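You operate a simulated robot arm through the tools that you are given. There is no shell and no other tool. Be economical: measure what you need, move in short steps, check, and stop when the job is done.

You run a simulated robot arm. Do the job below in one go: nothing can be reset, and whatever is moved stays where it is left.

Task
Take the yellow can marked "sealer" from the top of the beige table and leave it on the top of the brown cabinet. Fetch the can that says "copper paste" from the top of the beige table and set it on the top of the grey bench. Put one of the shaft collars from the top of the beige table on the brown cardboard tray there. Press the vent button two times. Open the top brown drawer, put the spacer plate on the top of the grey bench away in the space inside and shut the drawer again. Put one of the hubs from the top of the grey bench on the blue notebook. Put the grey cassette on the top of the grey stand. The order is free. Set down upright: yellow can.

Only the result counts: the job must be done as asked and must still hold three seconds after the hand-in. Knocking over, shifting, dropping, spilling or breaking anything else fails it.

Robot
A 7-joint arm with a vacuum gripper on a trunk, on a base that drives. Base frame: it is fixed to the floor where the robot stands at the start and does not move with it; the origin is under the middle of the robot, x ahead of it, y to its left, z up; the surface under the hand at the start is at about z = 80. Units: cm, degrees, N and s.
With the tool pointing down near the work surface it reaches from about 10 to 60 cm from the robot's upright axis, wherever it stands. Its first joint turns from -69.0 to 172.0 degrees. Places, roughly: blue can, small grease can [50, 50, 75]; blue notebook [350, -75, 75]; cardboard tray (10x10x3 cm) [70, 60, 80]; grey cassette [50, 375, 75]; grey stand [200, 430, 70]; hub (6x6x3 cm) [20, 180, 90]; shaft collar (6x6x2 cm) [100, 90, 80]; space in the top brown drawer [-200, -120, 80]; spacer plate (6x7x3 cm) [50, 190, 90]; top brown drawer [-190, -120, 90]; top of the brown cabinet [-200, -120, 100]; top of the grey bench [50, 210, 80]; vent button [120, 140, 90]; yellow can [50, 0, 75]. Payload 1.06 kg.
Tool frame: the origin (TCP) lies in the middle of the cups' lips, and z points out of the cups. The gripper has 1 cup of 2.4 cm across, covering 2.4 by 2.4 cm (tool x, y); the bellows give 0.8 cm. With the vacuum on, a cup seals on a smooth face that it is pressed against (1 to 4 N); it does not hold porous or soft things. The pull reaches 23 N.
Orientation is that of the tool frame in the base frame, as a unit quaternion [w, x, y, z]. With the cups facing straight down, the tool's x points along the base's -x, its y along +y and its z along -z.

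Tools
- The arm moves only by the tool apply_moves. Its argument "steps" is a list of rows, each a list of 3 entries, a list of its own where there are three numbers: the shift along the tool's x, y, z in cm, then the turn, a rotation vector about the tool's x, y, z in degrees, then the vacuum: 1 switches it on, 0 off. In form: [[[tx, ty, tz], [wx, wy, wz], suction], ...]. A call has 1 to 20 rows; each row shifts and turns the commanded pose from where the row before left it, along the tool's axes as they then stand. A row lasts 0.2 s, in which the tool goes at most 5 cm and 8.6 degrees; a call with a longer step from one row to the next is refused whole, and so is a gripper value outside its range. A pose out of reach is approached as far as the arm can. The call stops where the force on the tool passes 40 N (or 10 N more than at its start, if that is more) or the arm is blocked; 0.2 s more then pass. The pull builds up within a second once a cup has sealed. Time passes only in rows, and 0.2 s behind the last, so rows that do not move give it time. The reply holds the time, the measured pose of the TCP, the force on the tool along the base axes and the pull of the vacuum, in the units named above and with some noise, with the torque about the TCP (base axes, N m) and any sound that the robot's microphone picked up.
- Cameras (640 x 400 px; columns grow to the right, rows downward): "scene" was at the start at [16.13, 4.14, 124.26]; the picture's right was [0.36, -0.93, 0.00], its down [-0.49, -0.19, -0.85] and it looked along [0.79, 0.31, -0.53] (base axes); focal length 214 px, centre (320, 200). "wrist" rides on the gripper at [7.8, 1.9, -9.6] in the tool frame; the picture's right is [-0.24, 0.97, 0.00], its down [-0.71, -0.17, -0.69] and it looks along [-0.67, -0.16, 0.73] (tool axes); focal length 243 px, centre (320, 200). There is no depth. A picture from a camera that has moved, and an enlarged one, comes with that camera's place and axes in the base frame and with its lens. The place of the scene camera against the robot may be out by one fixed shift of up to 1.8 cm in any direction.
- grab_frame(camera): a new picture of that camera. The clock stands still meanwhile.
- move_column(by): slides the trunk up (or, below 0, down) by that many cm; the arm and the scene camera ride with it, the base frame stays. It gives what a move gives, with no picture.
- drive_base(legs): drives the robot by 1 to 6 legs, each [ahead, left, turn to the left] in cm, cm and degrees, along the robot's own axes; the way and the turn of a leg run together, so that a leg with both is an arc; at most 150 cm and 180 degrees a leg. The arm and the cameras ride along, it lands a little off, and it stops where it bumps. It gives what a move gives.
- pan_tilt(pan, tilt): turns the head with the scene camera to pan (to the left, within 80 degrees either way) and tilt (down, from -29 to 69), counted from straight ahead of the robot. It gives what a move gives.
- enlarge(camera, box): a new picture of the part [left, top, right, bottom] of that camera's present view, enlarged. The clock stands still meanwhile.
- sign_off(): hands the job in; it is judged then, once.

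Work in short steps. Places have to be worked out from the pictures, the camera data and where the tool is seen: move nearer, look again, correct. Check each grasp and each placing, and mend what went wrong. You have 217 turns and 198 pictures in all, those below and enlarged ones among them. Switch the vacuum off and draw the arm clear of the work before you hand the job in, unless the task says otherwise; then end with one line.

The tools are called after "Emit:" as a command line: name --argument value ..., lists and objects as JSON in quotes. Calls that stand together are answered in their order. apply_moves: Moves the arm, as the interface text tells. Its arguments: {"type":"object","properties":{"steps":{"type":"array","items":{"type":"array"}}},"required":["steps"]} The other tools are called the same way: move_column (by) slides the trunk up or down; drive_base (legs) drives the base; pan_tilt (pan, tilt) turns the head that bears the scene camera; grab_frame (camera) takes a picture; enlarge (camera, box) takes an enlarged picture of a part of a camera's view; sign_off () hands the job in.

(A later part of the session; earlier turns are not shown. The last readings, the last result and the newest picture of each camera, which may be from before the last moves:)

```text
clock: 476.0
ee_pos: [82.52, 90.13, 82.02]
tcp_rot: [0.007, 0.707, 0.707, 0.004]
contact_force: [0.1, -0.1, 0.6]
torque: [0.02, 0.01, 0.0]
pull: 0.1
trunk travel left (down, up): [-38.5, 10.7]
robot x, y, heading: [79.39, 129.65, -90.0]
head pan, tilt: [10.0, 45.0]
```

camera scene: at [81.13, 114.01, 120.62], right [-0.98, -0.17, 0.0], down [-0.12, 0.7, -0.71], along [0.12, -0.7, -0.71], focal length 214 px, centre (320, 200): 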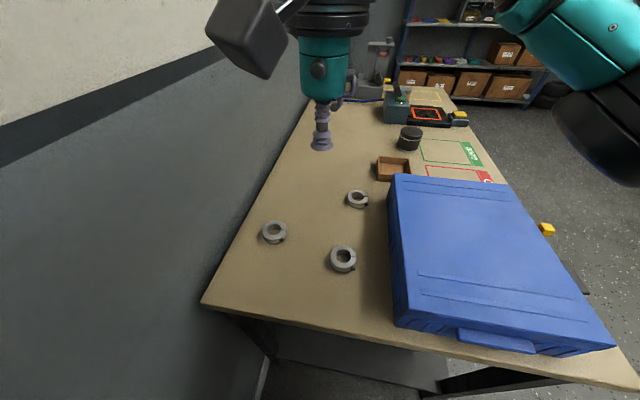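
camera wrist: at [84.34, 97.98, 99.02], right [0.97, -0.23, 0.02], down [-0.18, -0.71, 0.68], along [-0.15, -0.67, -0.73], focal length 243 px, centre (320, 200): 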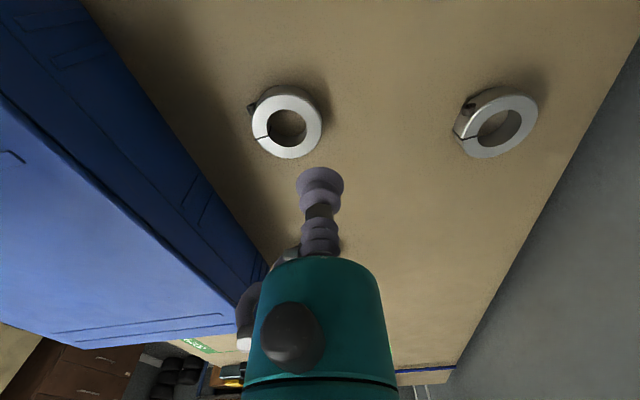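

Emit:
apply_moves --steps '[[[0, 0, 0.3], [0, 0, 0], 1], [[0, 0, 0.2], [0, 0, 0], 1], [[0, 0, 0], [0, 0, 0], 1]]'

Emit:
grab_frame --camera "wrist"

```text
clock: 476.8
ee_pos: [82.64, 90.11, 81.71]
tcp_rot: [0.006, 0.707, 0.708, 0.004]
contact_force: [0.6, 0.1, 0.6]
torque: [-0.01, -0.01, -0.02]
pull: 0.0
trunk travel left (down, up): [-38.5, 10.7]
robot x, y, heading: [79.46, 128.99, -90.0]
head pan, tilt: [10.0, 45.0]
```

```text
71 pictures are left
camera wrist: at [84.45, 98.03, 91.09], right [0.97, -0.23, 0.02], down [-0.18, -0.71, 0.68], along [-0.15, -0.67, -0.73], focal length 243 px, centre (320, 200)
```

wrist: 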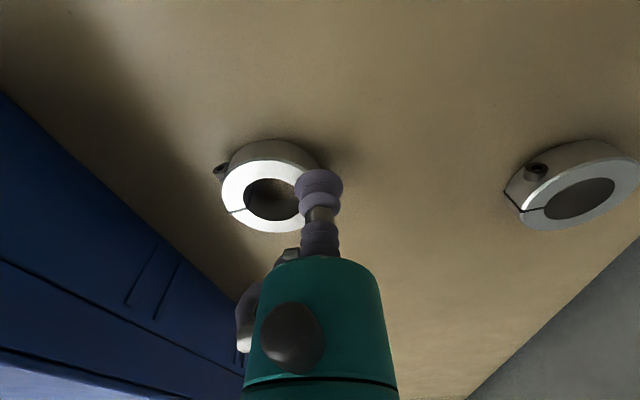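

The cup is a bit too far out (2.5 cm vs rim middle ≈2.05 cm). I rise slightly, shift -0.45 in x and press again.

Emit:
apply_moves --steps '[[[0, 0, -0.8], [0, 0, 0], 1], [[0, -0.45, 0], [0, 0, 0], 1], [[0, 0, 0.5], [0, 0, 0], 1], [[0, 0, 0.4], [0, 0, 0], 1], [[0, 0, 0.2], [0, 0, 0], 1], [[0, 0, 0], [0, 0, 0], 1]]'

```text
clock: 478.2
ee_pos: [82.11, 90.12, 81.31]
tcp_rot: [0.007, 0.706, 0.708, 0.004]
contact_force: [-0.5, 0.4, 3.5]
torque: [0.04, -0.01, 0.04]
pull: 0.1
trunk travel left (down, up): [-38.5, 10.7]
robot x, y, heading: [79.25, 129.16, -89.8]
head pan, tilt: [10.0, 45.0]
```

The rim is too narrow to seal (contact 3.5 N, no pull). Alternative: put the cup into the bore and tilt it so the ring is wedged on the cup, then lift. First I centre the cup over the bore with the vacuum off.

Emit:
apply_moves --steps '[[[0, 0, -1.5], [0, 0, 0], 0], [[0, 0, -1.5], [0, 0, 0], 0], [[0.1, -1.95, 0], [0, 0, 0], 0], [[0, 0, 1], [0, 0, 0], 0]]'

Emit:
grab_frame --camera "wrist"

Emit:
enlarge --camera "scene" --box '[290, 200, 410, 290]'

```text
clock: 479.2
ee_pos: [80.21, 90.29, 83.31]
tcp_rot: [0.006, 0.707, 0.707, 0.004]
contact_force: [0.4, -0.4, -0.6]
torque: [-0.02, 0.0, 0.02]
pull: 0.1
trunk travel left (down, up): [-38.5, 10.7]
robot x, y, heading: [79.63, 129.07, -90.2]
head pan, tilt: [10.0, 45.0]
```

```text
70 pictures are left
camera wrist: at [82.0, 98.14, 92.8], right [0.97, -0.23, 0.02], down [-0.18, -0.71, 0.68], along [-0.15, -0.67, -0.73], focal length 243 px, centre (320, 200)
```

wrist: 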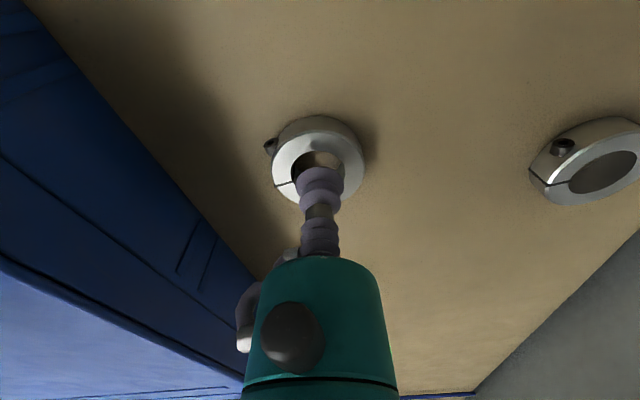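

```text
4.44 times, centred on (350, 245) of scene
camera zoom: at [81.13, 114.01, 120.62], right [-0.98, -0.17, 0.0], down [-0.12, 0.7, -0.71], along [0.12, -0.7, -0.71], focal length 953 px, centre (187, 0)
```

zoom: 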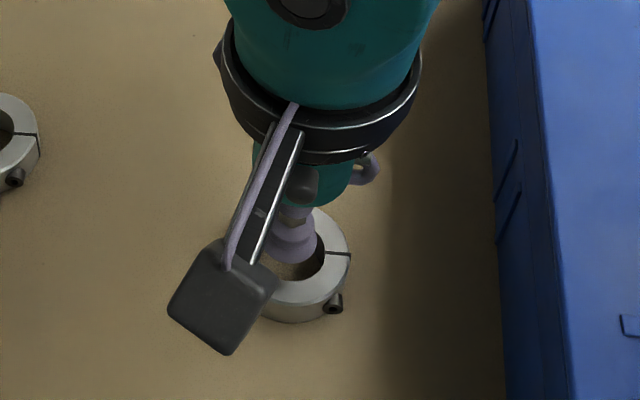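

Cup nearly centred over the bore (centre ≈[80.3,90.45]). I lower the cup into it, stopping just off the table.

Emit:
apply_moves --steps '[[[0.2, 0, 0.8], [0, 0, 0], 0], [[0, 0, 0.8], [0, 0, 0], 0], [[0, 0, 0.7], [0, 0, 0], 0]]'

Emit:
grab_frame --camera "wrist"

```text
clock: 480.0
ee_pos: [80.28, 90.59, 81.12]
tcp_rot: [0.007, 0.706, 0.708, 0.004]
contact_force: [-0.7, -0.7, 5.2]
torque: [0.0, -0.02, 0.04]
pull: 0.0
trunk travel left (down, up): [-38.5, 10.7]
robot x, y, heading: [79.47, 129.17, -89.9]
head pan, tilt: [10.0, 45.0]
```

```text
68 pictures are left
camera wrist: at [82.05, 98.37, 90.55], right [0.97, -0.23, 0.02], down [-0.18, -0.71, 0.69], along [-0.15, -0.67, -0.73], focal length 243 px, centre (320, 200)
```

wrist: 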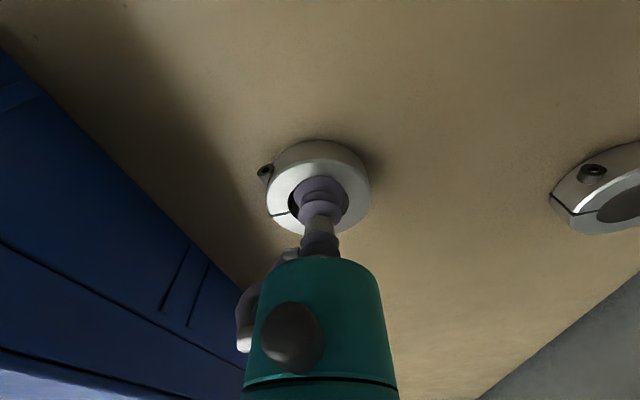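

There's contact force (5 N) although the lip is inside the bore visually — perhaps the bore isn't really open. I try the vacuum here.

Emit:
apply_moves --steps '[[[0, 0, 0], [0, 0, 0], 1], [[0, 0, 0], [0, 0, 0], 1], [[0, 0, 0], [0, 0, 0], 1], [[0, 0, 0], [0, 0, 0], 1]]'

```text
clock: 481.0
ee_pos: [80.4, 90.53, 80.94]
tcp_rot: [0.006, 0.706, 0.708, 0.004]
contact_force: [-0.6, -1.1, 5.1]
torque: [0.03, -0.04, 0.02]
pull: 22.7
trunk travel left (down, up): [-38.5, 10.7]
robot x, y, heading: [79.08, 129.18, -89.9]
head pan, tilt: [10.0, 45.0]
```

Sealed (22.7 N) — on either the ring or the table. I lift gently to find out.

Emit:
apply_moves --steps '[[[0, 0, -0.4], [0, 0, 0], 1], [[0, 0, -0.4], [0, 0, 0], 1], [[0, 0, -0.4], [0, 0, 0], 1]]'

Emit:
grab_frame --camera "wrist"

```text
clock: 481.8
ee_pos: [80.13, 90.5, 82.23]
tcp_rot: [0.007, 0.707, 0.707, 0.004]
contact_force: [0.1, 0.1, -0.4]
torque: [-0.01, 0.03, 0.0]
pull: 22.8
trunk travel left (down, up): [-38.5, 10.7]
robot x, y, heading: [79.62, 129.49, -89.6]
head pan, tilt: [10.0, 45.0]
```

```text
67 pictures are left
camera wrist: at [82.01, 98.36, 91.63], right [0.97, -0.23, 0.02], down [-0.18, -0.71, 0.68], along [-0.15, -0.67, -0.73], focal length 243 px, centre (320, 200)
```

wrist: 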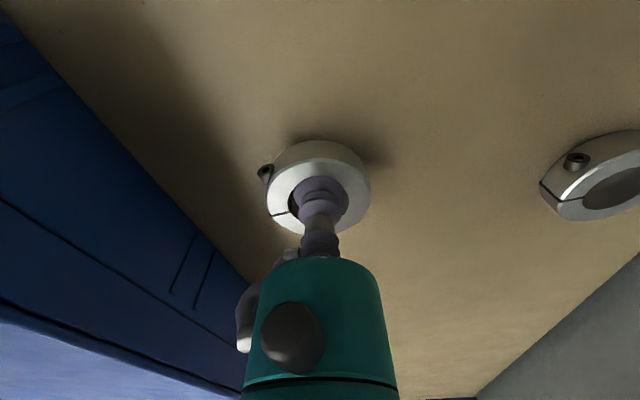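

The ring comes up with the cup — gripped. I lift it high and carry it to the front of the table.

Emit:
apply_moves --steps '[[[0, 0, -1], [0, 0, 0], 1], [[0, 0, -3], [0, 0, 0], 1], [[0, 0, -4], [0, 0, 0], 1], [[0, 0, -4], [0, 0, 0], 1], [[0, 0, -4], [0, 0, 0], 1], [[0, 0, -4], [0, 0, 0], 1], [[0, 0, -4], [0, 0, 0], 1]]'

Emit:
drive_base --legs '[[0, -60, 0], [0, -65, 0], [0, 0, 90]]'

```text
clock: 483.4
ee_pos: [79.77, 90.69, 106.41]
tcp_rot: [0.006, 0.707, 0.708, 0.005]
contact_force: [-0.3, -0.8, -0.8]
torque: [-0.01, -0.01, -0.01]
pull: 22.4
trunk travel left (down, up): [-38.5, 10.7]
robot x, y, heading: [79.18, 129.04, -90.0]
head pan, tilt: [10.0, 45.0]
```

```text
clock: 498.8
ee_pos: [-8.65, 129.8, 106.45]
tcp_rot: [0.002, -0.003, 1.0, 0.008]
contact_force: [-0.2, 1.0, -1.2]
torque: [-0.01, -0.02, 0.0]
pull: 22.8
trunk travel left (down, up): [-38.5, 10.7]
robot x, y, heading: [-47.12, 128.99, 0.2]
head pan, tilt: [10.0, 45.0]
```

Out of the gap with the collar held. I go in front of the tray.

Emit:
drive_base --legs '[[0, -71, 0], [57, 0, 0]]'

Emit:
pan_tilt --pan 0 --tilt 40

Emit:
grab_frame --camera "wrist"

Emit:
grab_frame --camera "scene"

```text
clock: 508.3
ee_pos: [48.68, 57.39, 106.24]
tcp_rot: [0.002, 0.01, 1.0, 0.008]
contact_force: [-0.5, 0.2, -1.9]
torque: [0.01, 0.06, 0.02]
pull: 22.5
trunk travel left (down, up): [-38.5, 10.7]
robot x, y, heading: [10.18, 57.62, -1.3]
head pan, tilt: [10.0, 45.0]
```

```text
clock: 509.1
ee_pos: [48.62, 57.37, 106.28]
tcp_rot: [0.002, 0.011, 1.0, 0.009]
contact_force: [0.7, 0.0, -1.1]
torque: [-0.02, -0.02, 0.02]
pull: 23.1
trunk travel left (down, up): [-38.5, 10.7]
robot x, y, heading: [10.6, 57.86, -1.2]
head pan, tilt: [0.0, 40.0]
```

```text
66 pictures are left
camera wrist: at [40.99, 59.34, 115.79], right [0.26, 0.97, 0.02], down [0.7, -0.2, 0.68], along [0.66, -0.16, -0.73], focal length 243 px, centre (320, 200)
```

wrist: 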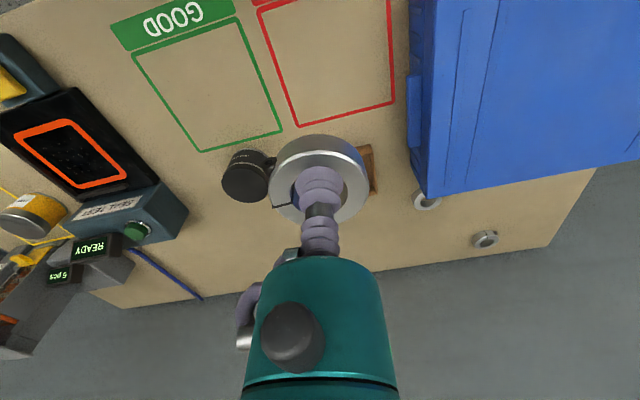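

```text
65 pictures are left
camera scene: at [27.1, 58.32, 121.35], right [-0.02, -1.0, 0.0], down [-0.64, 0.01, -0.77], along [0.77, -0.02, -0.64], focal length 214 px, centre (320, 200)
```

scene: 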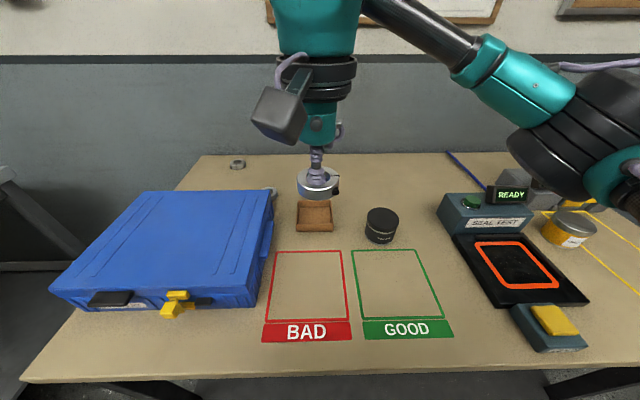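

Tray centre ≈[67.6,58.3]. I extend over it while lowering to z≈94, then check.

Emit:
apply_moves --steps '[[[-2, 0.2, 3], [0, 0, 0], 1], [[-3.4, 0.3, 3], [0, 0, 0], 1], [[-3.4, 0.3, 3], [0, 0, 0], 1], [[-3.4, 0.2, 2], [0, 0, 0], 1], [[-3.4, 0.2, 1], [0, 0, 0], 1], [[-3.2, 0.1, 0], [0, 0, 0], 1]]'

Emit:
grab_frame --camera "wrist"

Emit:
grab_frame --camera "scene"

```text
clock: 510.4
ee_pos: [67.86, 58.62, 94.6]
tcp_rot: [0.002, 0.01, 1.0, 0.008]
contact_force: [-0.3, 0.9, -0.8]
torque: [-0.03, 0.04, 0.02]
pull: 23.2
trunk travel left (down, up): [-38.5, 10.7]
robot x, y, heading: [10.21, 57.75, -1.0]
head pan, tilt: [0.0, 40.0]
```

```text
64 pictures are left
camera wrist: at [60.09, 60.49, 103.99], right [0.25, 0.97, 0.02], down [0.7, -0.19, 0.69], along [0.67, -0.16, -0.73], focal length 243 px, centre (320, 200)
```

wrist: 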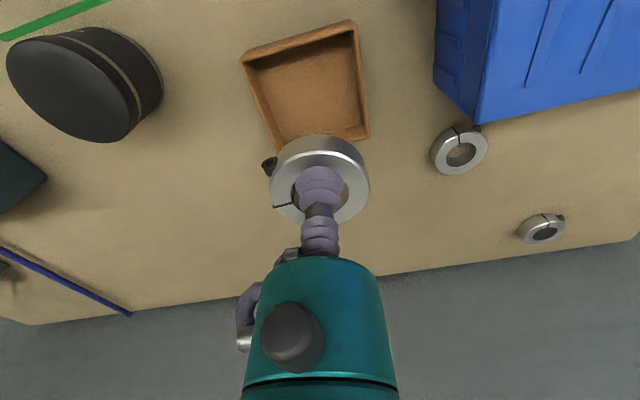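

```text
63 pictures are left
camera scene: at [27.11, 58.35, 121.35], right [-0.02, -1.0, 0.0], down [-0.64, 0.01, -0.77], along [0.77, -0.02, -0.64], focal length 214 px, centre (320, 200)
```

scene: 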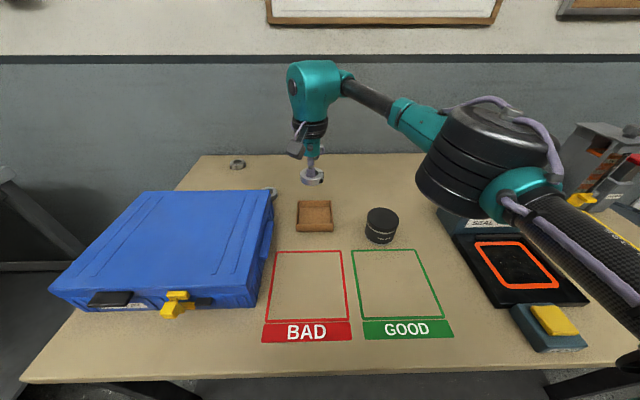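

Tray centre by the wrist view is [67.2,58.1]. I correct by half a centimetre and lower.

Emit:
apply_moves --steps '[[[0.6, -0.4, 3], [0, 0, 0], 1], [[0, 0, 3], [0, 0, 0], 1], [[0, 0, 2.5], [0, 0, 0], 1]]'

Emit:
grab_frame --camera "wrist"

```text
clock: 511.2
ee_pos: [67.13, 58.22, 85.93]
tcp_rot: [0.002, 0.01, 1.0, 0.008]
contact_force: [0.6, -0.7, -0.7]
torque: [-0.02, 0.01, 0.03]
pull: 23.5
trunk travel left (down, up): [-38.5, 10.7]
robot x, y, heading: [10.11, 57.61, -1.4]
head pan, tilt: [0.0, 40.0]
```

```text
62 pictures are left
camera wrist: at [59.35, 60.14, 95.39], right [0.26, 0.97, 0.02], down [0.7, -0.2, 0.68], along [0.66, -0.16, -0.73], focal length 243 px, centre (320, 200)
```

wrist: 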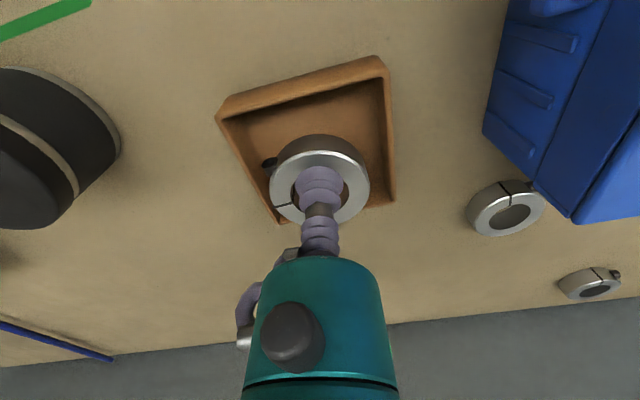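

Centred over the tray. I lower in small steps.

Emit:
apply_moves --steps '[[[0, 0, 1.5], [0, 0, 0], 1], [[0, 0, 1], [0, 0, 0], 1], [[0, 0, 0.5], [0, 0, 0], 1]]'

Emit:
apply_moves --steps '[[[0, 0, 0.5], [0, 0, 0], 1], [[0, 0, 0.4], [0, 0, 0], 1]]'

```text
clock: 512.0
ee_pos: [67.04, 58.26, 82.8]
tcp_rot: [0.002, 0.011, 1.0, 0.008]
contact_force: [0.2, -0.3, -0.7]
torque: [-0.02, 0.01, 0.0]
pull: 22.9
trunk travel left (down, up): [-38.5, 10.7]
robot x, y, heading: [10.19, 57.77, -1.2]
head pan, tilt: [0.0, 40.0]
```

```text
clock: 512.6
ee_pos: [67.12, 58.33, 82.24]
tcp_rot: [0.004, 0.011, 1.0, 0.009]
contact_force: [2.5, -0.5, 12.2]
torque: [-0.05, 0.0, 0.01]
pull: 23.5
trunk travel left (down, up): [-38.5, 10.7]
robot x, y, heading: [10.18, 57.91, -1.2]
head pan, tilt: [0.0, 40.0]
```

On the tray's floor. I release and rise straight up.

Emit:
apply_moves --steps '[[[0, 0, -0.3], [0, 0, 0], 1], [[0, 0, -0.1], [0, 0, 0], 0], [[0, 0, 0], [0, 0, 0], 0], [[0, 0, 0], [0, 0, 0], 0], [[0, 0, 0], [0, 0, 0], 0], [[0, 0, 0], [0, 0, 0], 0], [[0, 0, -0.6], [0, 0, 0], 0], [[0, 0, -2], [0, 0, 0], 0], [[0, 0, -4], [0, 0, 0], 0], [[1, 0, -4], [0, 0, 0], 0], [[4, 0, -4], [0, 0, 0], 0], [[4, 0, -4], [0, 0, 0], 0], [[4, 0, -3], [0, 0, 0], 0], [[4, 0, -3], [0, 0, 0], 0]]'

Emit:
grab_frame --camera "wrist"

Emit:
enlarge --camera "scene" --box '[240, 170, 420, 270]'

```text
refused: row 11 steps farther than a row can; nothing moved
```

```text
61 pictures are left
camera wrist: at [59.3, 60.26, 91.64], right [0.26, 0.97, 0.02], down [0.7, -0.2, 0.69], along [0.67, -0.16, -0.73], focal length 243 px, centre (320, 200)
```

wrist: 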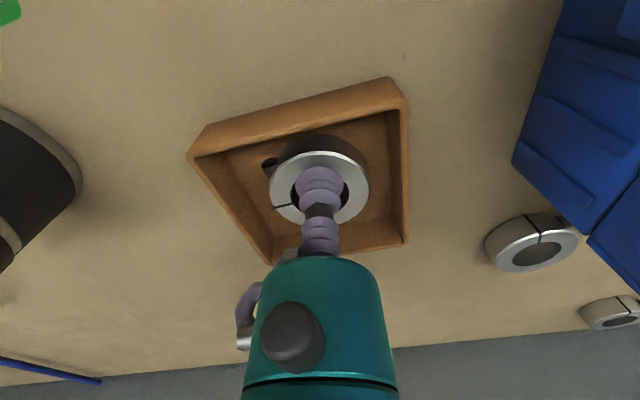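

```text
3.56 times, centred on (330, 220) of scene
camera zoom: at [27.02, 58.31, 121.38], right [-0.02, -1.0, 0.0], down [-0.64, 0.01, -0.77], along [0.77, -0.02, -0.64], focal length 763 px, centre (284, 129)
```

zoom: 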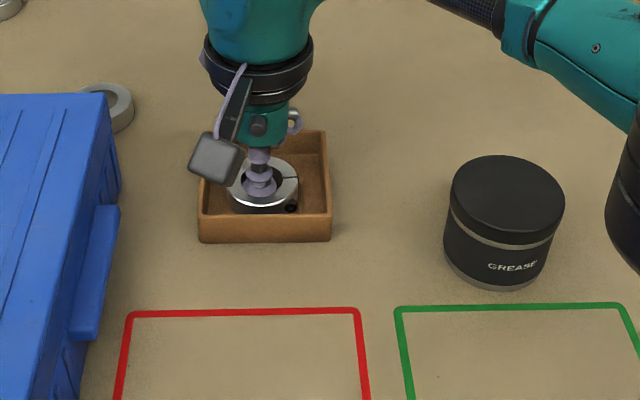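

The collar sits in the tray. One row was too long; I repeat the release with shorter rows.

Emit:
apply_moves --steps '[[[0, 0, -0.3], [0, 0, 0], 1], [[0, 0, -0.1], [0, 0, 0], 0], [[0, 0, 0], [0, 0, 0], 0], [[0, 0, 0], [0, 0, 0], 0], [[0, 0, 0], [0, 0, 0], 0], [[0, 0, 0], [0, 0, 0], 0], [[0, 0, -0.6], [0, 0, 0], 0], [[0, 0, -2], [0, 0, 0], 0], [[0, 0, -4], [0, 0, 0], 0], [[0, 0, -4], [0, 0, 0], 0], [[2, 0, -4], [0, 0, 0], 0], [[3.5, 0, -3], [0, 0, 0], 0], [[3.5, 0, -3], [0, 0, 0], 0], [[3.5, 0, -3], [0, 0, 0], 0], [[3.5, 0, 0], [0, 0, 0], 0], [[3.5, 0, 0], [0, 0, 0], 0]]'

Emit:
enlarge --camera "scene" --box '[240, 170, 420, 270]'

```text
clock: 516.0
ee_pos: [47.31, 58.03, 106.11]
tcp_rot: [0.002, 0.01, 1.0, 0.008]
contact_force: [-0.2, 0.1, 0.6]
torque: [0.02, -0.01, -0.03]
pull: 0.1
trunk travel left (down, up): [-38.5, 10.7]
robot x, y, heading: [10.51, 57.54, -1.2]
head pan, tilt: [0.0, 40.0]
```

```text
3.56 times, centred on (330, 220) of scene
camera zoom: at [27.08, 58.32, 121.35], right [-0.02, -1.0, 0.0], down [-0.64, 0.01, -0.77], along [0.77, -0.02, -0.64], focal length 763 px, centre (284, 129)
```

zoom: 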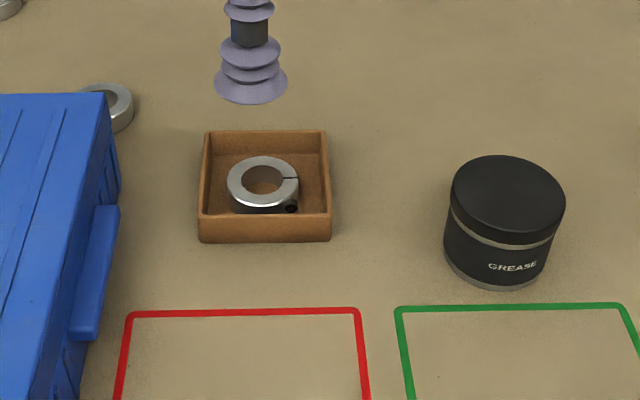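

Collar is on the tray. Now the grey cassette near [50,375]: I drive along to the wooden table beyond the grey bench.

Emit:
drive_base --legs '[[-55, 0, 1.2], [0, 150, 0], [0, 148, 0]]'

Emit:
pan_tilt --pan 0 --tilt 30

Emit:
grab_frame --camera "scene"

```text
clock: 545.2
ee_pos: [-8.8, 363.61, 106.05]
tcp_rot: [0.001, -0.019, 1.0, 0.008]
contact_force: [0.3, 0.1, -0.6]
torque: [-0.02, 0.03, 0.02]
pull: 0.0
trunk travel left (down, up): [-38.5, 10.7]
robot x, y, heading: [-45.69, 360.87, 2.2]
head pan, tilt: [0.0, 40.0]
```

```text
clock: 545.9
ee_pos: [-8.79, 363.67, 106.01]
tcp_rot: [0.002, -0.02, 1.0, 0.008]
contact_force: [0.4, -0.2, 0.3]
torque: [-0.03, 0.02, -0.01]
pull: 0.0
trunk travel left (down, up): [-38.5, 10.7]
robot x, y, heading: [-45.71, 361.25, 2.2]
head pan, tilt: [0.0, 30.0]
```

```text
58 pictures are left
camera scene: at [-28.44, 362.6, 122.88], right [0.04, -1.0, 0.0], down [-0.5, -0.02, -0.87], along [0.87, 0.03, -0.5], focal length 214 px, centre (320, 200)
```

scene: 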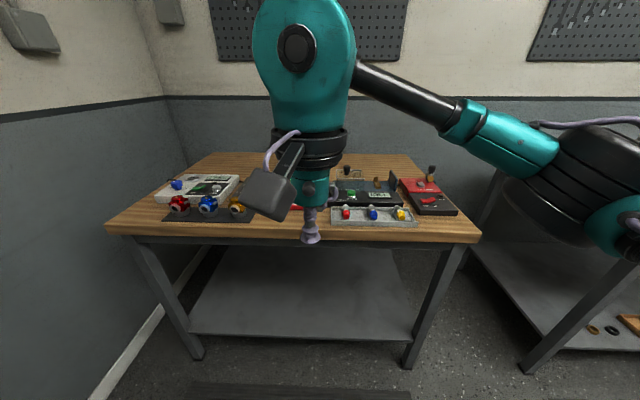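

I move the arm aside a bit and zoom to find the cassette.

Emit:
enlarge --camera "scene" --box '[300, 140, 480, 250]'

Emit:
enlarge --camera "scene" --box '[130, 140, 310, 250]'

Emit:
grab_frame --camera "wrist"

```text
3.56 times, centred on (390, 195) of scene
camera zoom: at [-28.44, 362.6, 122.88], right [0.04, -1.0, 0.0], down [-0.5, -0.02, -0.87], along [0.87, 0.03, -0.5], focal length 763 px, centre (71, 218)
```

zoom: 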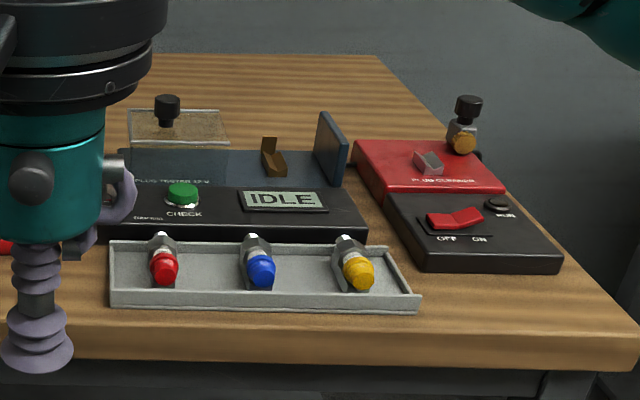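

```text
3.56 times, centred on (220, 195) of scene
camera zoom: at [-28.44, 362.6, 122.88], right [0.04, -1.0, 0.0], down [-0.5, -0.02, -0.87], along [0.87, 0.03, -0.5], focal length 763 px, centre (676, 218)
```

zoom: 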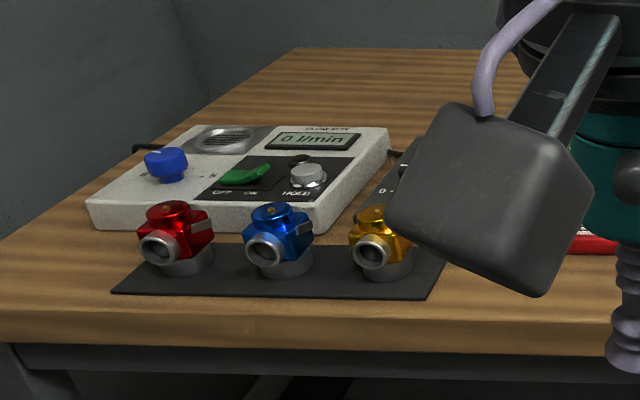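

```text
55 pictures are left
camera wrist: at [-16.54, 365.07, 115.58], right [0.2, 0.98, 0.02], down [0.71, -0.15, 0.68], along [0.67, -0.12, -0.73], focal length 243 px, centre (320, 200)
```

wrist: 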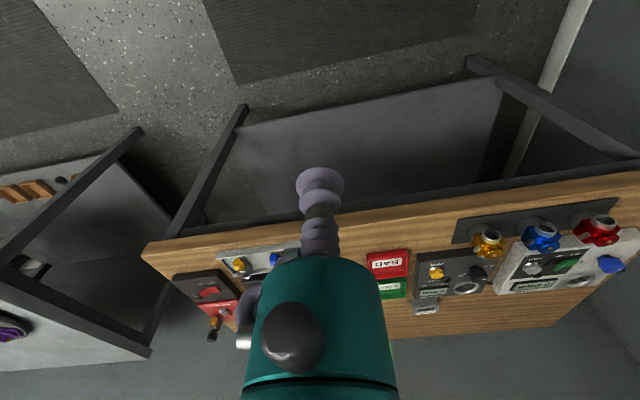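

Something grey is behind the arm around y≈375–380. I swing the tool to the right to clear the view.

Emit:
apply_moves --steps '[[[0, -4, -1], [0, 0, 0], 0], [[0, -4, -1], [0, 0, 0], 0], [[0, -4, -1], [0, 0, 0], 0], [[0, -4, -1], [0, 0, 0], 0], [[0, -4, 0], [0, 0, 0], 0]]'

Emit:
pan_tilt --pan 12 --tilt 28

Emit:
enlarge --camera "scene" --box '[200, 130, 420, 250]'

```text
clock: 547.1
ee_pos: [-8.19, 343.5, 109.8]
tcp_rot: [0.002, -0.019, 1.0, 0.009]
contact_force: [0.3, -1.2, 0.4]
torque: [0.02, 0.01, -0.01]
pull: 0.1
trunk travel left (down, up): [-38.5, 10.7]
robot x, y, heading: [-46.15, 360.81, 2.0]
head pan, tilt: [0.0, 30.0]
```

```text
clock: 547.9
ee_pos: [-8.01, 343.63, 109.89]
tcp_rot: [0.001, -0.019, 1.0, 0.008]
contact_force: [0.1, 1.2, 0.0]
torque: [0.0, 0.04, -0.05]
pull: 0.1
trunk travel left (down, up): [-38.5, 10.7]
robot x, y, heading: [-45.95, 360.99, 2.1]
head pan, tilt: [12.0, 28.0]
```

```text
2.91 times, centred on (310, 190) of scene
camera zoom: at [-28.64, 364.48, 123.2], right [0.24, -0.97, 0.0], down [-0.46, -0.11, -0.88], along [0.86, 0.21, -0.47], focal length 624 px, centre (349, 229)
```

zoom: 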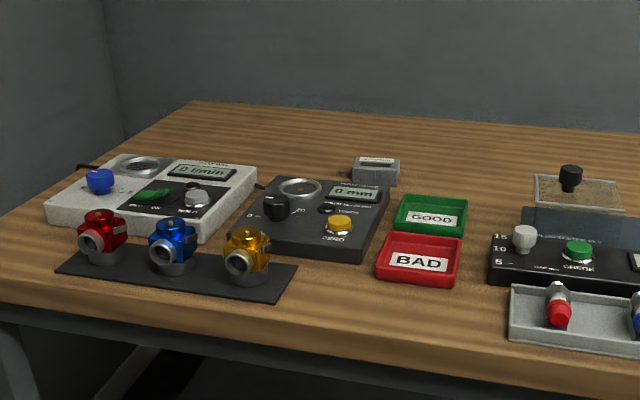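

The grey cassette is behind the GOOD tray at ≈[50,380]. I drive closer and look with the wrist camera.

Emit:
apply_moves --steps '[[[0, 4, 0], [0, 0, 0], 0], [[0, 4, 0], [0, 0, 0], 0], [[0, 4, 0], [0, 0, 0], 0], [[0, 4, 0], [0, 0, 0], 0]]'

Emit:
drive_base --legs '[[0, 16, -2.1], [41, 0, 0]]'

Emit:
grab_frame --camera "wrist"

Emit:
pan_tilt --pan 0 --tilt 40

Emit:
grab_frame --camera "scene"

```text
clock: 548.9
ee_pos: [-8.61, 359.31, 110.05]
tcp_rot: [0.002, -0.019, 1.0, 0.008]
contact_force: [0.2, -0.3, -0.7]
torque: [0.0, -0.02, 0.0]
pull: 0.1
trunk travel left (down, up): [-38.5, 10.7]
robot x, y, heading: [-45.64, 361.26, 2.2]
head pan, tilt: [12.0, 28.0]
```

```text
clock: 553.0
ee_pos: [32.15, 374.4, 110.08]
tcp_rot: [0.001, -0.005, 1.0, 0.007]
contact_force: [-0.4, -0.6, 0.2]
torque: [0.0, 0.0, -0.02]
pull: 0.0
trunk travel left (down, up): [-38.5, 10.7]
robot x, y, heading: [-5.04, 377.43, 0.2]
head pan, tilt: [12.0, 28.0]
```

```text
53 pictures are left
camera wrist: at [24.23, 376.06, 119.52], right [0.23, 0.97, 0.02], down [0.71, -0.18, 0.68], along [0.67, -0.14, -0.73], focal length 243 px, centre (320, 200)
```

wrist: 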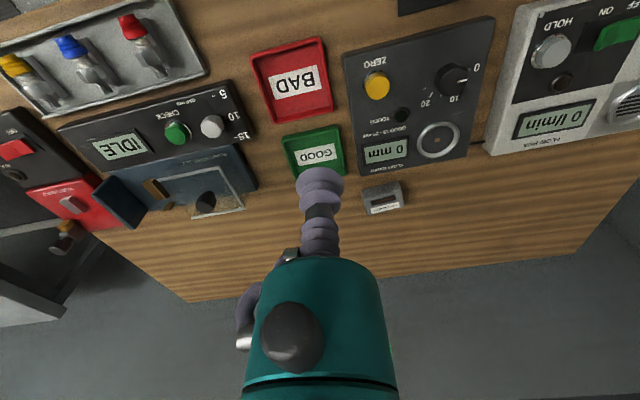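

```text
clock: 553.8
ee_pos: [31.92, 374.38, 109.99]
tcp_rot: [0.001, -0.004, 1.0, 0.007]
contact_force: [-0.2, 0.2, 0.1]
torque: [-0.03, -0.01, 0.03]
pull: 0.0
trunk travel left (down, up): [-38.5, 10.7]
robot x, y, heading: [-5.22, 377.61, 0.3]
head pan, tilt: [0.0, 40.0]
```

```text
52 pictures are left
camera scene: at [11.66, 378.3, 121.36], right [0.01, -1.0, 0.0], down [-0.64, 0.0, -0.77], along [0.77, 0.01, -0.64], focal length 214 px, centre (320, 200)
```

scene: 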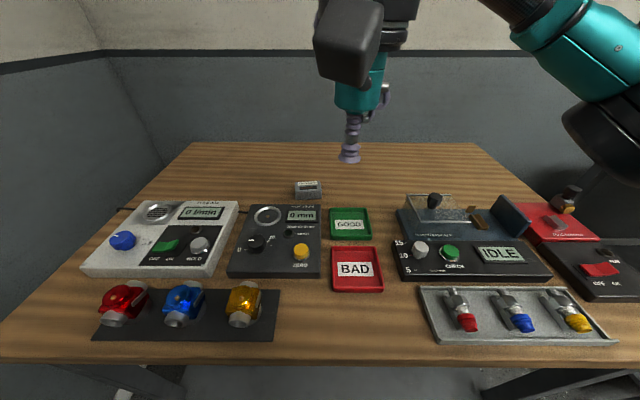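

Cassette is about [47.6–52,380]. I move closer above it and look again.

Emit:
apply_moves --steps '[[[-3.5, 1.2, 1.5], [0, 0, 0], 0], [[-3.5, 1.2, 1.5], [0, 0, 0], 0], [[-3.5, 1.2, 1.5], [0, 0, 0], 0], [[-3.5, 1.2, 1.5], [0, 0, 0], 0]]'

Emit:
grab_frame --camera "wrist"

Emit:
enlarge --camera "wrist" --box '[260, 50, 420, 150]'

```text
clock: 554.8
ee_pos: [45.93, 379.32, 104.34]
tcp_rot: [0.001, -0.004, 1.0, 0.007]
contact_force: [0.7, 0.5, 0.1]
torque: [0.0, -0.01, 0.03]
pull: 0.0
trunk travel left (down, up): [-38.5, 10.7]
robot x, y, heading: [-5.26, 377.28, 0.1]
head pan, tilt: [0.0, 40.0]
```

```text
51 pictures are left
camera wrist: at [38.11, 381.0, 113.69], right [0.23, 0.97, 0.02], down [0.71, -0.18, 0.68], along [0.67, -0.14, -0.73], focal length 243 px, centre (320, 200)
```

wrist: 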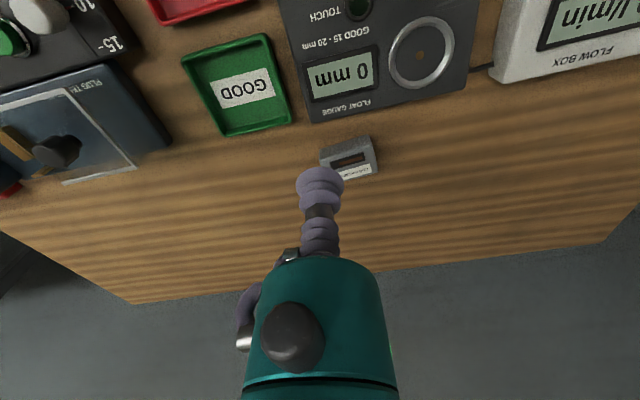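

```text
4.00 times, centred on (340, 100) of wrist
camera zoom: at [38.11, 381.0, 113.69], right [0.23, 0.97, 0.02], down [0.71, -0.18, 0.68], along [0.67, -0.14, -0.73], focal length 970 px, centre (240, 600)
```

zoom: 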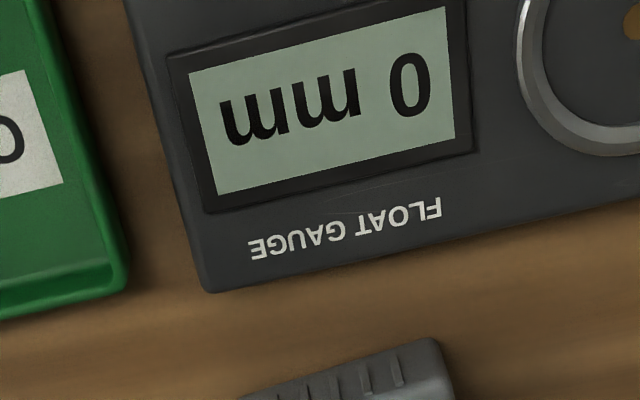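

Triangulating: cassette ≈[57,381.4,85]. I nudge the base 4 cm forward, move over and zoom.

Emit:
drive_base --legs '[[4, 2, 0]]'

Emit:
apply_moves --steps '[[[-2.5, 0, 3], [0, 0, 0], 0], [[-2, 0, 3], [0, 0, 0], 0], [[-1.5, 0, 2], [0, 0, 0], 0]]'

Emit:
grab_frame --camera "wrist"

Emit:
enlarge --camera "scene" --box '[260, 150, 380, 230]'

```text
clock: 555.7
ee_pos: [49.92, 381.17, 104.22]
tcp_rot: [0.002, -0.003, 1.0, 0.007]
contact_force: [0.3, -0.1, 0.6]
torque: [-0.01, 0.0, 0.02]
pull: 0.1
trunk travel left (down, up): [-38.5, 10.7]
robot x, y, heading: [-1.2, 379.15, 0.3]
head pan, tilt: [0.0, 40.0]
```

```text
clock: 556.5
ee_pos: [55.83, 381.4, 96.24]
tcp_rot: [0.002, -0.003, 1.0, 0.009]
contact_force: [-0.4, -0.4, -0.4]
torque: [0.03, 0.01, 0.0]
pull: 0.1
trunk travel left (down, up): [-38.5, 10.7]
robot x, y, heading: [-1.18, 379.47, 0.1]
head pan, tilt: [0.0, 40.0]
```

```text
49 pictures are left
camera wrist: at [48.1, 383.13, 105.71], right [0.23, 0.97, 0.02], down [0.71, -0.18, 0.69], along [0.67, -0.14, -0.73], focal length 243 px, centre (320, 200)
```

wrist: 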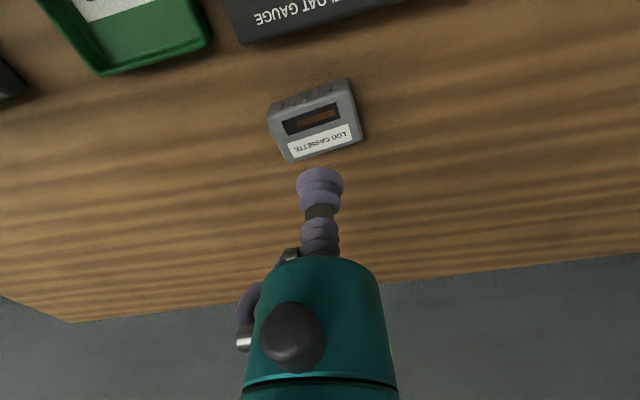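

```text
5.00 times, centred on (320, 190) of scene
camera zoom: at [15.66, 380.27, 121.35], right [0.01, -1.0, 0.0], down [-0.64, 0.0, -0.77], along [0.77, 0.0, -0.64], focal length 1072 px, centre (320, 250)
```

zoom: 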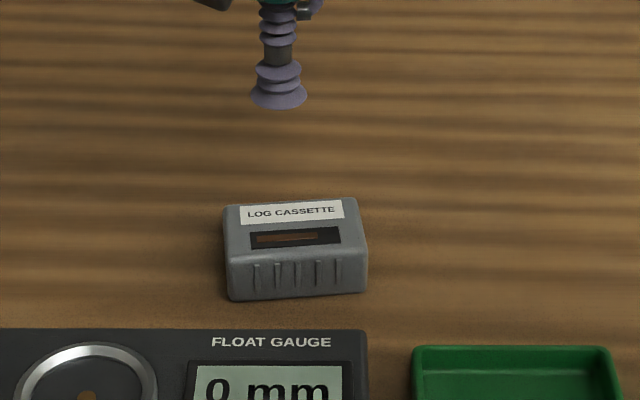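

It's the "LOG CASSETTE"; top centre ≈[59.3,380.8], z≈82.5. I drive 2.5 cm closer, move above and re-check at z≈88.

Emit:
drive_base --legs '[[2.5, 0, 0]]'

Emit:
apply_moves --steps '[[[-0.3, -0.2, 3], [0, 0, 0], 0], [[-0.3, -0.2, 3], [0, 0, 0], 0], [[0, 0, 2], [0, 0, 0], 0]]'

Emit:
grab_frame --camera "wrist"

```text
clock: 557.3
ee_pos: [58.36, 381.42, 96.18]
tcp_rot: [0.001, -0.004, 1.0, 0.008]
contact_force: [-0.8, -0.4, -0.7]
torque: [-0.01, 0.04, 0.01]
pull: 0.0
trunk travel left (down, up): [-38.5, 10.7]
robot x, y, heading: [1.24, 378.92, 0.4]
head pan, tilt: [0.0, 40.0]
```

```text
clock: 558.1
ee_pos: [58.89, 381.12, 88.21]
tcp_rot: [0.002, -0.004, 1.0, 0.008]
contact_force: [-0.6, -0.1, 0.7]
torque: [0.02, -0.02, -0.01]
pull: 0.1
trunk travel left (down, up): [-38.5, 10.7]
robot x, y, heading: [1.37, 378.82, -0.0]
head pan, tilt: [0.0, 40.0]
```

```text
47 pictures are left
camera wrist: at [51.18, 382.7, 97.69], right [0.23, 0.97, 0.02], down [0.71, -0.18, 0.69], along [0.67, -0.14, -0.73], focal length 243 px, centre (320, 200)
```

wrist: 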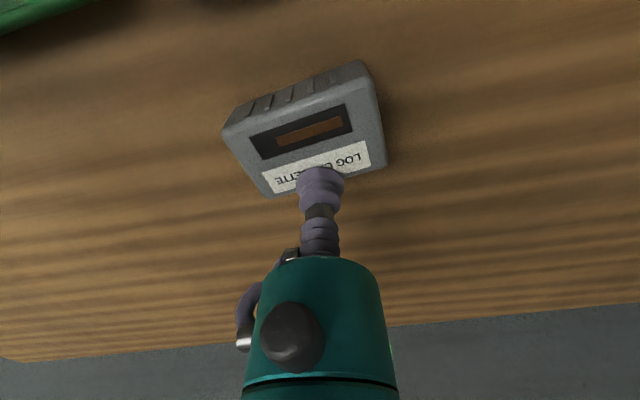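

Top centre ≈[58.5,380.7,84.5]; the area behind the window (over the label) is flat, at x≈59.6. I lower there with suction.

Emit:
apply_moves --steps '[[[-0.7, -0.3, 1.5], [0, 0, 0], 1], [[0, 0, 1], [0, 0, 0], 1], [[0, 0, 0.7], [0, 0, 0], 1], [[0, 0, 0.5], [0, 0, 0], 1]]'

```text
clock: 558.7
ee_pos: [59.88, 381.0, 86.96]
tcp_rot: [0.008, -0.004, 1.0, 0.014]
contact_force: [-2.1, -3.0, 23.1]
torque: [0.01, 0.2, 0.0]
pull: 0.0
trunk travel left (down, up): [-38.5, 10.7]
robot x, y, heading: [1.19, 379.06, 0.2]
head pan, tilt: [0.0, 40.0]
stopped in row 2: the force on the tool passed its limit at 48 N (the readings are from after the stop); the commanded pose is now the measured one
```

Contact already at z≈87. I ease the pressure and wait for the seal.

Emit:
apply_moves --steps '[[[0, 0, -0.2], [0, 0, 0], 1], [[0, 0, 0], [0, 0, 0], 1], [[0, 0, 0], [0, 0, 0], 1], [[0, 0, 0], [0, 0, 0], 1]]'

Emit:
grab_frame --camera "wrist"

```text
clock: 559.7
ee_pos: [59.86, 380.94, 86.91]
tcp_rot: [0.007, -0.003, 1.0, 0.013]
contact_force: [-0.7, 1.4, 22.3]
torque: [-0.07, 0.18, -0.02]
pull: 0.1
trunk travel left (down, up): [-38.5, 10.7]
robot x, y, heading: [0.88, 378.84, 0.3]
head pan, tilt: [0.0, 40.0]
```

```text
46 pictures are left
camera wrist: at [51.94, 382.64, 96.35], right [0.23, 0.97, 0.03], down [0.7, -0.18, 0.69], along [0.68, -0.14, -0.72], focal length 243 px, centre (320, 200)
```

wrist: 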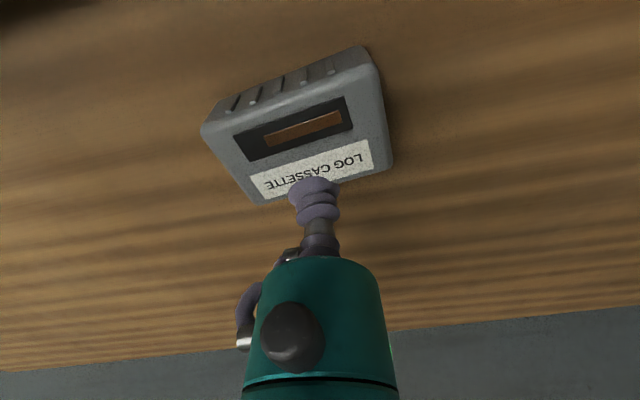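

The cup was at the rear edge. Flat zone between window and rear edge is centred at x≈58.6; I rise, shift back 1.25 cm and press again lightly.

Emit:
apply_moves --steps '[[[0, 0, -0.6], [0, 0, 0], 1], [[0, 0, -0.6], [0, 0, 0], 1], [[1.25, 0, 0], [0.5, 0.8, 0], 1], [[0, 0, 0.4], [0, 0, 0], 1], [[0, 0, 0.3], [0, 0, 0], 1], [[0, 0, 0], [0, 0, 0], 1]]'

```text
clock: 561.1
ee_pos: [58.56, 380.96, 87.25]
tcp_rot: [-0.001, -0.004, 1.0, 0.008]
contact_force: [1.5, 0.8, 5.3]
torque: [0.0, 0.03, 0.02]
pull: 0.0
trunk travel left (down, up): [-38.5, 10.7]
robot x, y, heading: [1.33, 379.37, 0.3]
head pan, tilt: [0.0, 40.0]
```

No seal — probably the lip still overlaps the rounded rear edge. I move to the true centre of the top, [57.3,381].

Emit:
apply_moves --steps '[[[0, 0, -1], [0, 0, 0], 1], [[1.2, 0, 0], [0, 0, 0], 1], [[0, 0, 0.6], [0, 0, 0], 1], [[0, 0, 0.4], [0, 0, 0], 1], [[0, 0, 0], [0, 0, 0], 1], [[0, 0, 0], [0, 0, 0], 1]]'

Emit:
grab_frame --camera "wrist"

```text
clock: 562.5
ee_pos: [57.52, 380.96, 87.33]
tcp_rot: [0.0, -0.004, 1.0, 0.009]
contact_force: [7.6, -0.3, 19.7]
torque: [-0.08, 0.17, 0.06]
pull: 23.2
trunk travel left (down, up): [-38.5, 10.7]
robot x, y, heading: [1.21, 379.6, 0.1]
head pan, tilt: [0.0, 40.0]
```

```text
45 pictures are left
camera wrist: at [49.79, 382.62, 96.84], right [0.23, 0.97, 0.02], down [0.71, -0.18, 0.68], along [0.67, -0.14, -0.73], focal length 243 px, centre (320, 200)
```

wrist: 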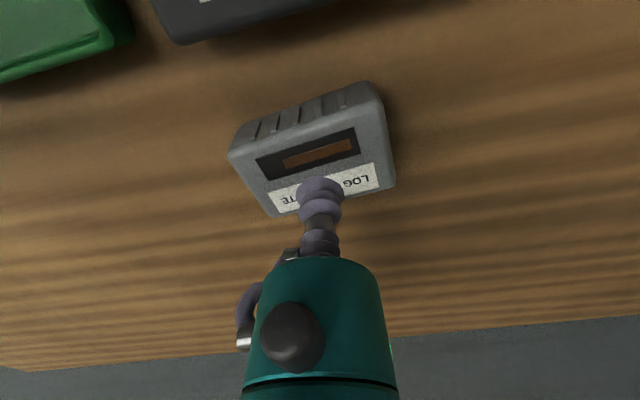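

Sealed (23 N). I lift and check.

Emit:
apply_moves --steps '[[[0, 0, -0.5], [0, 0, 0], 1], [[0, 0, -1], [0, 0, 0], 1], [[0, 0, -2], [0, 0, 0], 1], [[0, 0, -3], [0, 0, 0], 1], [[0, 0, -4], [0, 0, 0], 1], [[1, 0, -4], [0, 0, 0], 1], [[3, 0, -3], [0, 0, 0], 1], [[3.5, 0, -2], [0, 0, 0], 1], [[4, 0, 0], [0, 0, 0], 1], [[4, 0, 0], [0, 0, 0], 1], [[4, 0, 0], [0, 0, 0], 1]]'

Emit:
grab_frame --camera "scene"

```text
clock: 564.9
ee_pos: [37.92, 380.48, 106.67]
tcp_rot: [-0.001, -0.004, 1.0, 0.008]
contact_force: [0.4, 0.0, -0.9]
torque: [0.0, 0.01, 0.0]
pull: 22.9
trunk travel left (down, up): [-38.5, 10.7]
robot x, y, heading: [1.33, 378.96, 0.2]
head pan, tilt: [0.0, 40.0]
```

```text
44 pictures are left
camera scene: at [18.16, 380.28, 121.35], right [0.0, -1.0, 0.0], down [-0.64, 0.0, -0.77], along [0.77, 0.0, -0.64], focal length 214 px, centre (320, 200)
```

scene: 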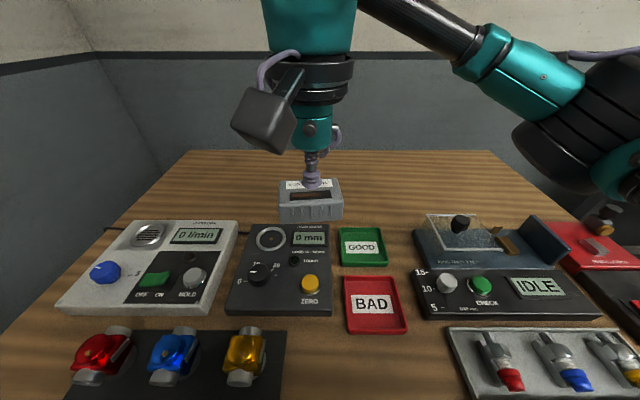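

Cassette held. I drive the long way: back along the room and through the doorway.

Emit:
drive_base --legs '[[-47, 0, 0], [0, -150, 0], [0, -150, 0], [0, -150, 0], [0, -78, 0]]'

```text
clock: 613.3
ee_pos: [-30.62, -150.2, 106.51]
tcp_rot: [-0.001, 0.031, 0.999, 0.008]
contact_force: [-0.2, -0.6, -0.4]
torque: [0.02, 0.0, 0.01]
pull: 22.5
trunk travel left (down, up): [-38.5, 10.7]
robot x, y, heading: [-66.93, -148.72, -3.4]
head pan, tilt: [0.0, 40.0]
```

Heading drifted -3.4°; I correct it and go through the doorway.

Emit:
drive_base --legs '[[0, 0, 3.4], [110, 0, 0]]'

```text
clock: 619.4
ee_pos: [79.54, -151.07, 106.61]
tcp_rot: [-0.001, 0.015, 1.0, 0.008]
contact_force: [0.3, 0.4, -1.0]
torque: [-0.01, -0.02, -0.02]
pull: 23.1
trunk travel left (down, up): [-38.5, 10.7]
robot x, y, heading: [43.07, -151.1, -1.6]
head pan, tilt: [0.0, 40.0]
```

Emit:
drive_base --legs '[[115, 3, 1.6], [0, 0, 90]]'

```text
clock: 629.0
ee_pos: [157.57, -113.53, 106.58]
tcp_rot: [-0.006, -0.701, 0.713, 0.004]
contact_force: [0.2, 0.9, -0.8]
torque: [0.02, -0.03, -0.02]
pull: 23.2
trunk travel left (down, up): [-38.5, 10.7]
robot x, y, heading: [157.63, -150.38, 88.8]
head pan, tilt: [0.0, 40.0]
```

Through. I go up the workshop aisle along x≈157, then shift right past the bench.

Emit:
drive_base --legs '[[0, 0, 1.2], [135, 0, 0], [78, 0, 0], [22, -36, 0]]'

Emit:
pan_tilt --pan 0 --tilt 20

Emit:
grab_frame --camera "scene"

```text
clock: 643.3
ee_pos: [192.72, 121.03, 106.67]
tcp_rot: [0.007, 0.71, -0.704, -0.005]
contact_force: [-0.7, 0.5, -0.8]
torque: [0.01, 0.0, -0.03]
pull: 22.8
trunk travel left (down, up): [-38.5, 10.7]
robot x, y, heading: [193.66, 84.85, 90.2]
head pan, tilt: [0.0, 40.0]
```

```text
clock: 644.1
ee_pos: [192.79, 121.1, 106.61]
tcp_rot: [0.007, 0.709, -0.705, -0.004]
contact_force: [0.0, -0.3, -0.3]
torque: [-0.06, 0.0, -0.01]
pull: 22.9
trunk travel left (down, up): [-38.5, 10.7]
robot x, y, heading: [193.95, 84.37, 90.0]
head pan, tilt: [0.0, 20.0]
```

```text
43 pictures are left
camera scene: at [194.21, 102.61, 124.48], right [1.0, 0.0, 0.0], down [0.0, -0.34, -0.94], along [0.0, 0.94, -0.34], focal length 214 px, centre (320, 200)
```

scene: 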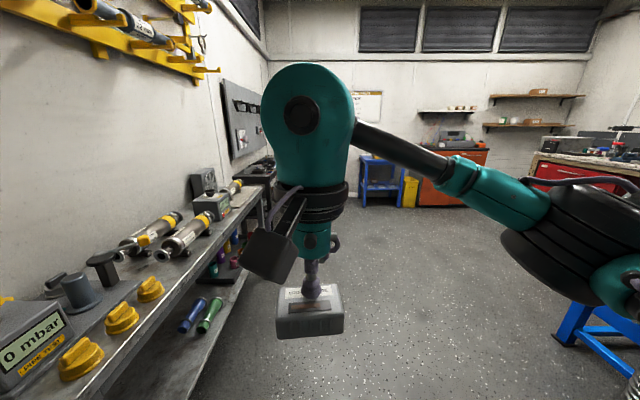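

Aisle ahead is open. I drive on toward the grey stand.

Emit:
drive_base --legs '[[145, -8, 0], [55, 0, 0]]'

Emit:
apply_moves --steps '[[[0, -4, -1], [0, 0, 0], 1], [[0, -4, -1], [0, 0, 0], 1], [[0, -4, 0], [0, 0, 0], 1], [[0, -4, 0], [0, 0, 0], 1]]'

Emit:
pan_tilt --pan 8 --tilt 25

Emit:
grab_frame --camera "scene"

```text
clock: 654.0
ee_pos: [199.21, 319.28, 106.61]
tcp_rot: [0.006, 0.711, -0.703, -0.004]
contact_force: [-0.6, 0.2, 0.4]
torque: [0.0, 0.04, 0.01]
pull: 22.7
trunk travel left (down, up): [-38.5, 10.7]
robot x, y, heading: [200.04, 282.53, 90.4]
head pan, tilt: [0.0, 20.0]
```

```text
clock: 655.0
ee_pos: [215.16, 319.34, 108.46]
tcp_rot: [0.005, 0.711, -0.704, -0.005]
contact_force: [-0.3, -0.1, -0.9]
torque: [0.0, -0.01, 0.01]
pull: 22.6
trunk travel left (down, up): [-38.5, 10.7]
robot x, y, heading: [200.41, 282.53, 90.2]
head pan, tilt: [0.0, 20.0]
```

```text
clock: 655.7
ee_pos: [215.07, 319.42, 108.61]
tcp_rot: [0.006, 0.71, -0.704, -0.004]
contact_force: [0.0, 0.6, 0.2]
torque: [0.02, 0.0, 0.01]
pull: 22.4
trunk travel left (down, up): [-38.5, 10.7]
robot x, y, heading: [200.6, 282.36, 90.3]
head pan, tilt: [8.0, 25.0]
```

```text
42 pictures are left
camera scene: at [199.42, 300.61, 123.69], right [0.99, 0.15, 0.0], down [0.06, -0.42, -0.91], along [-0.13, 0.9, -0.42], focal length 214 px, centre (320, 200)
```

scene: 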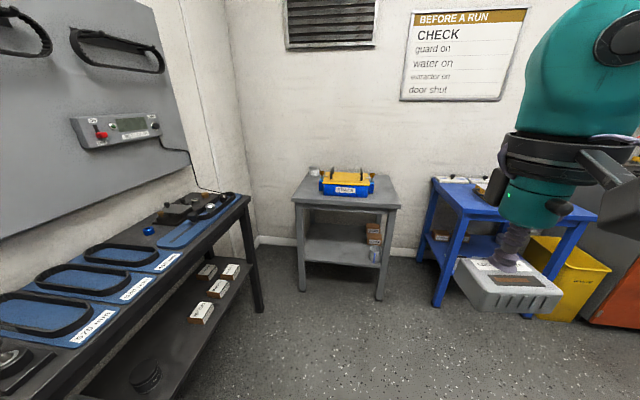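

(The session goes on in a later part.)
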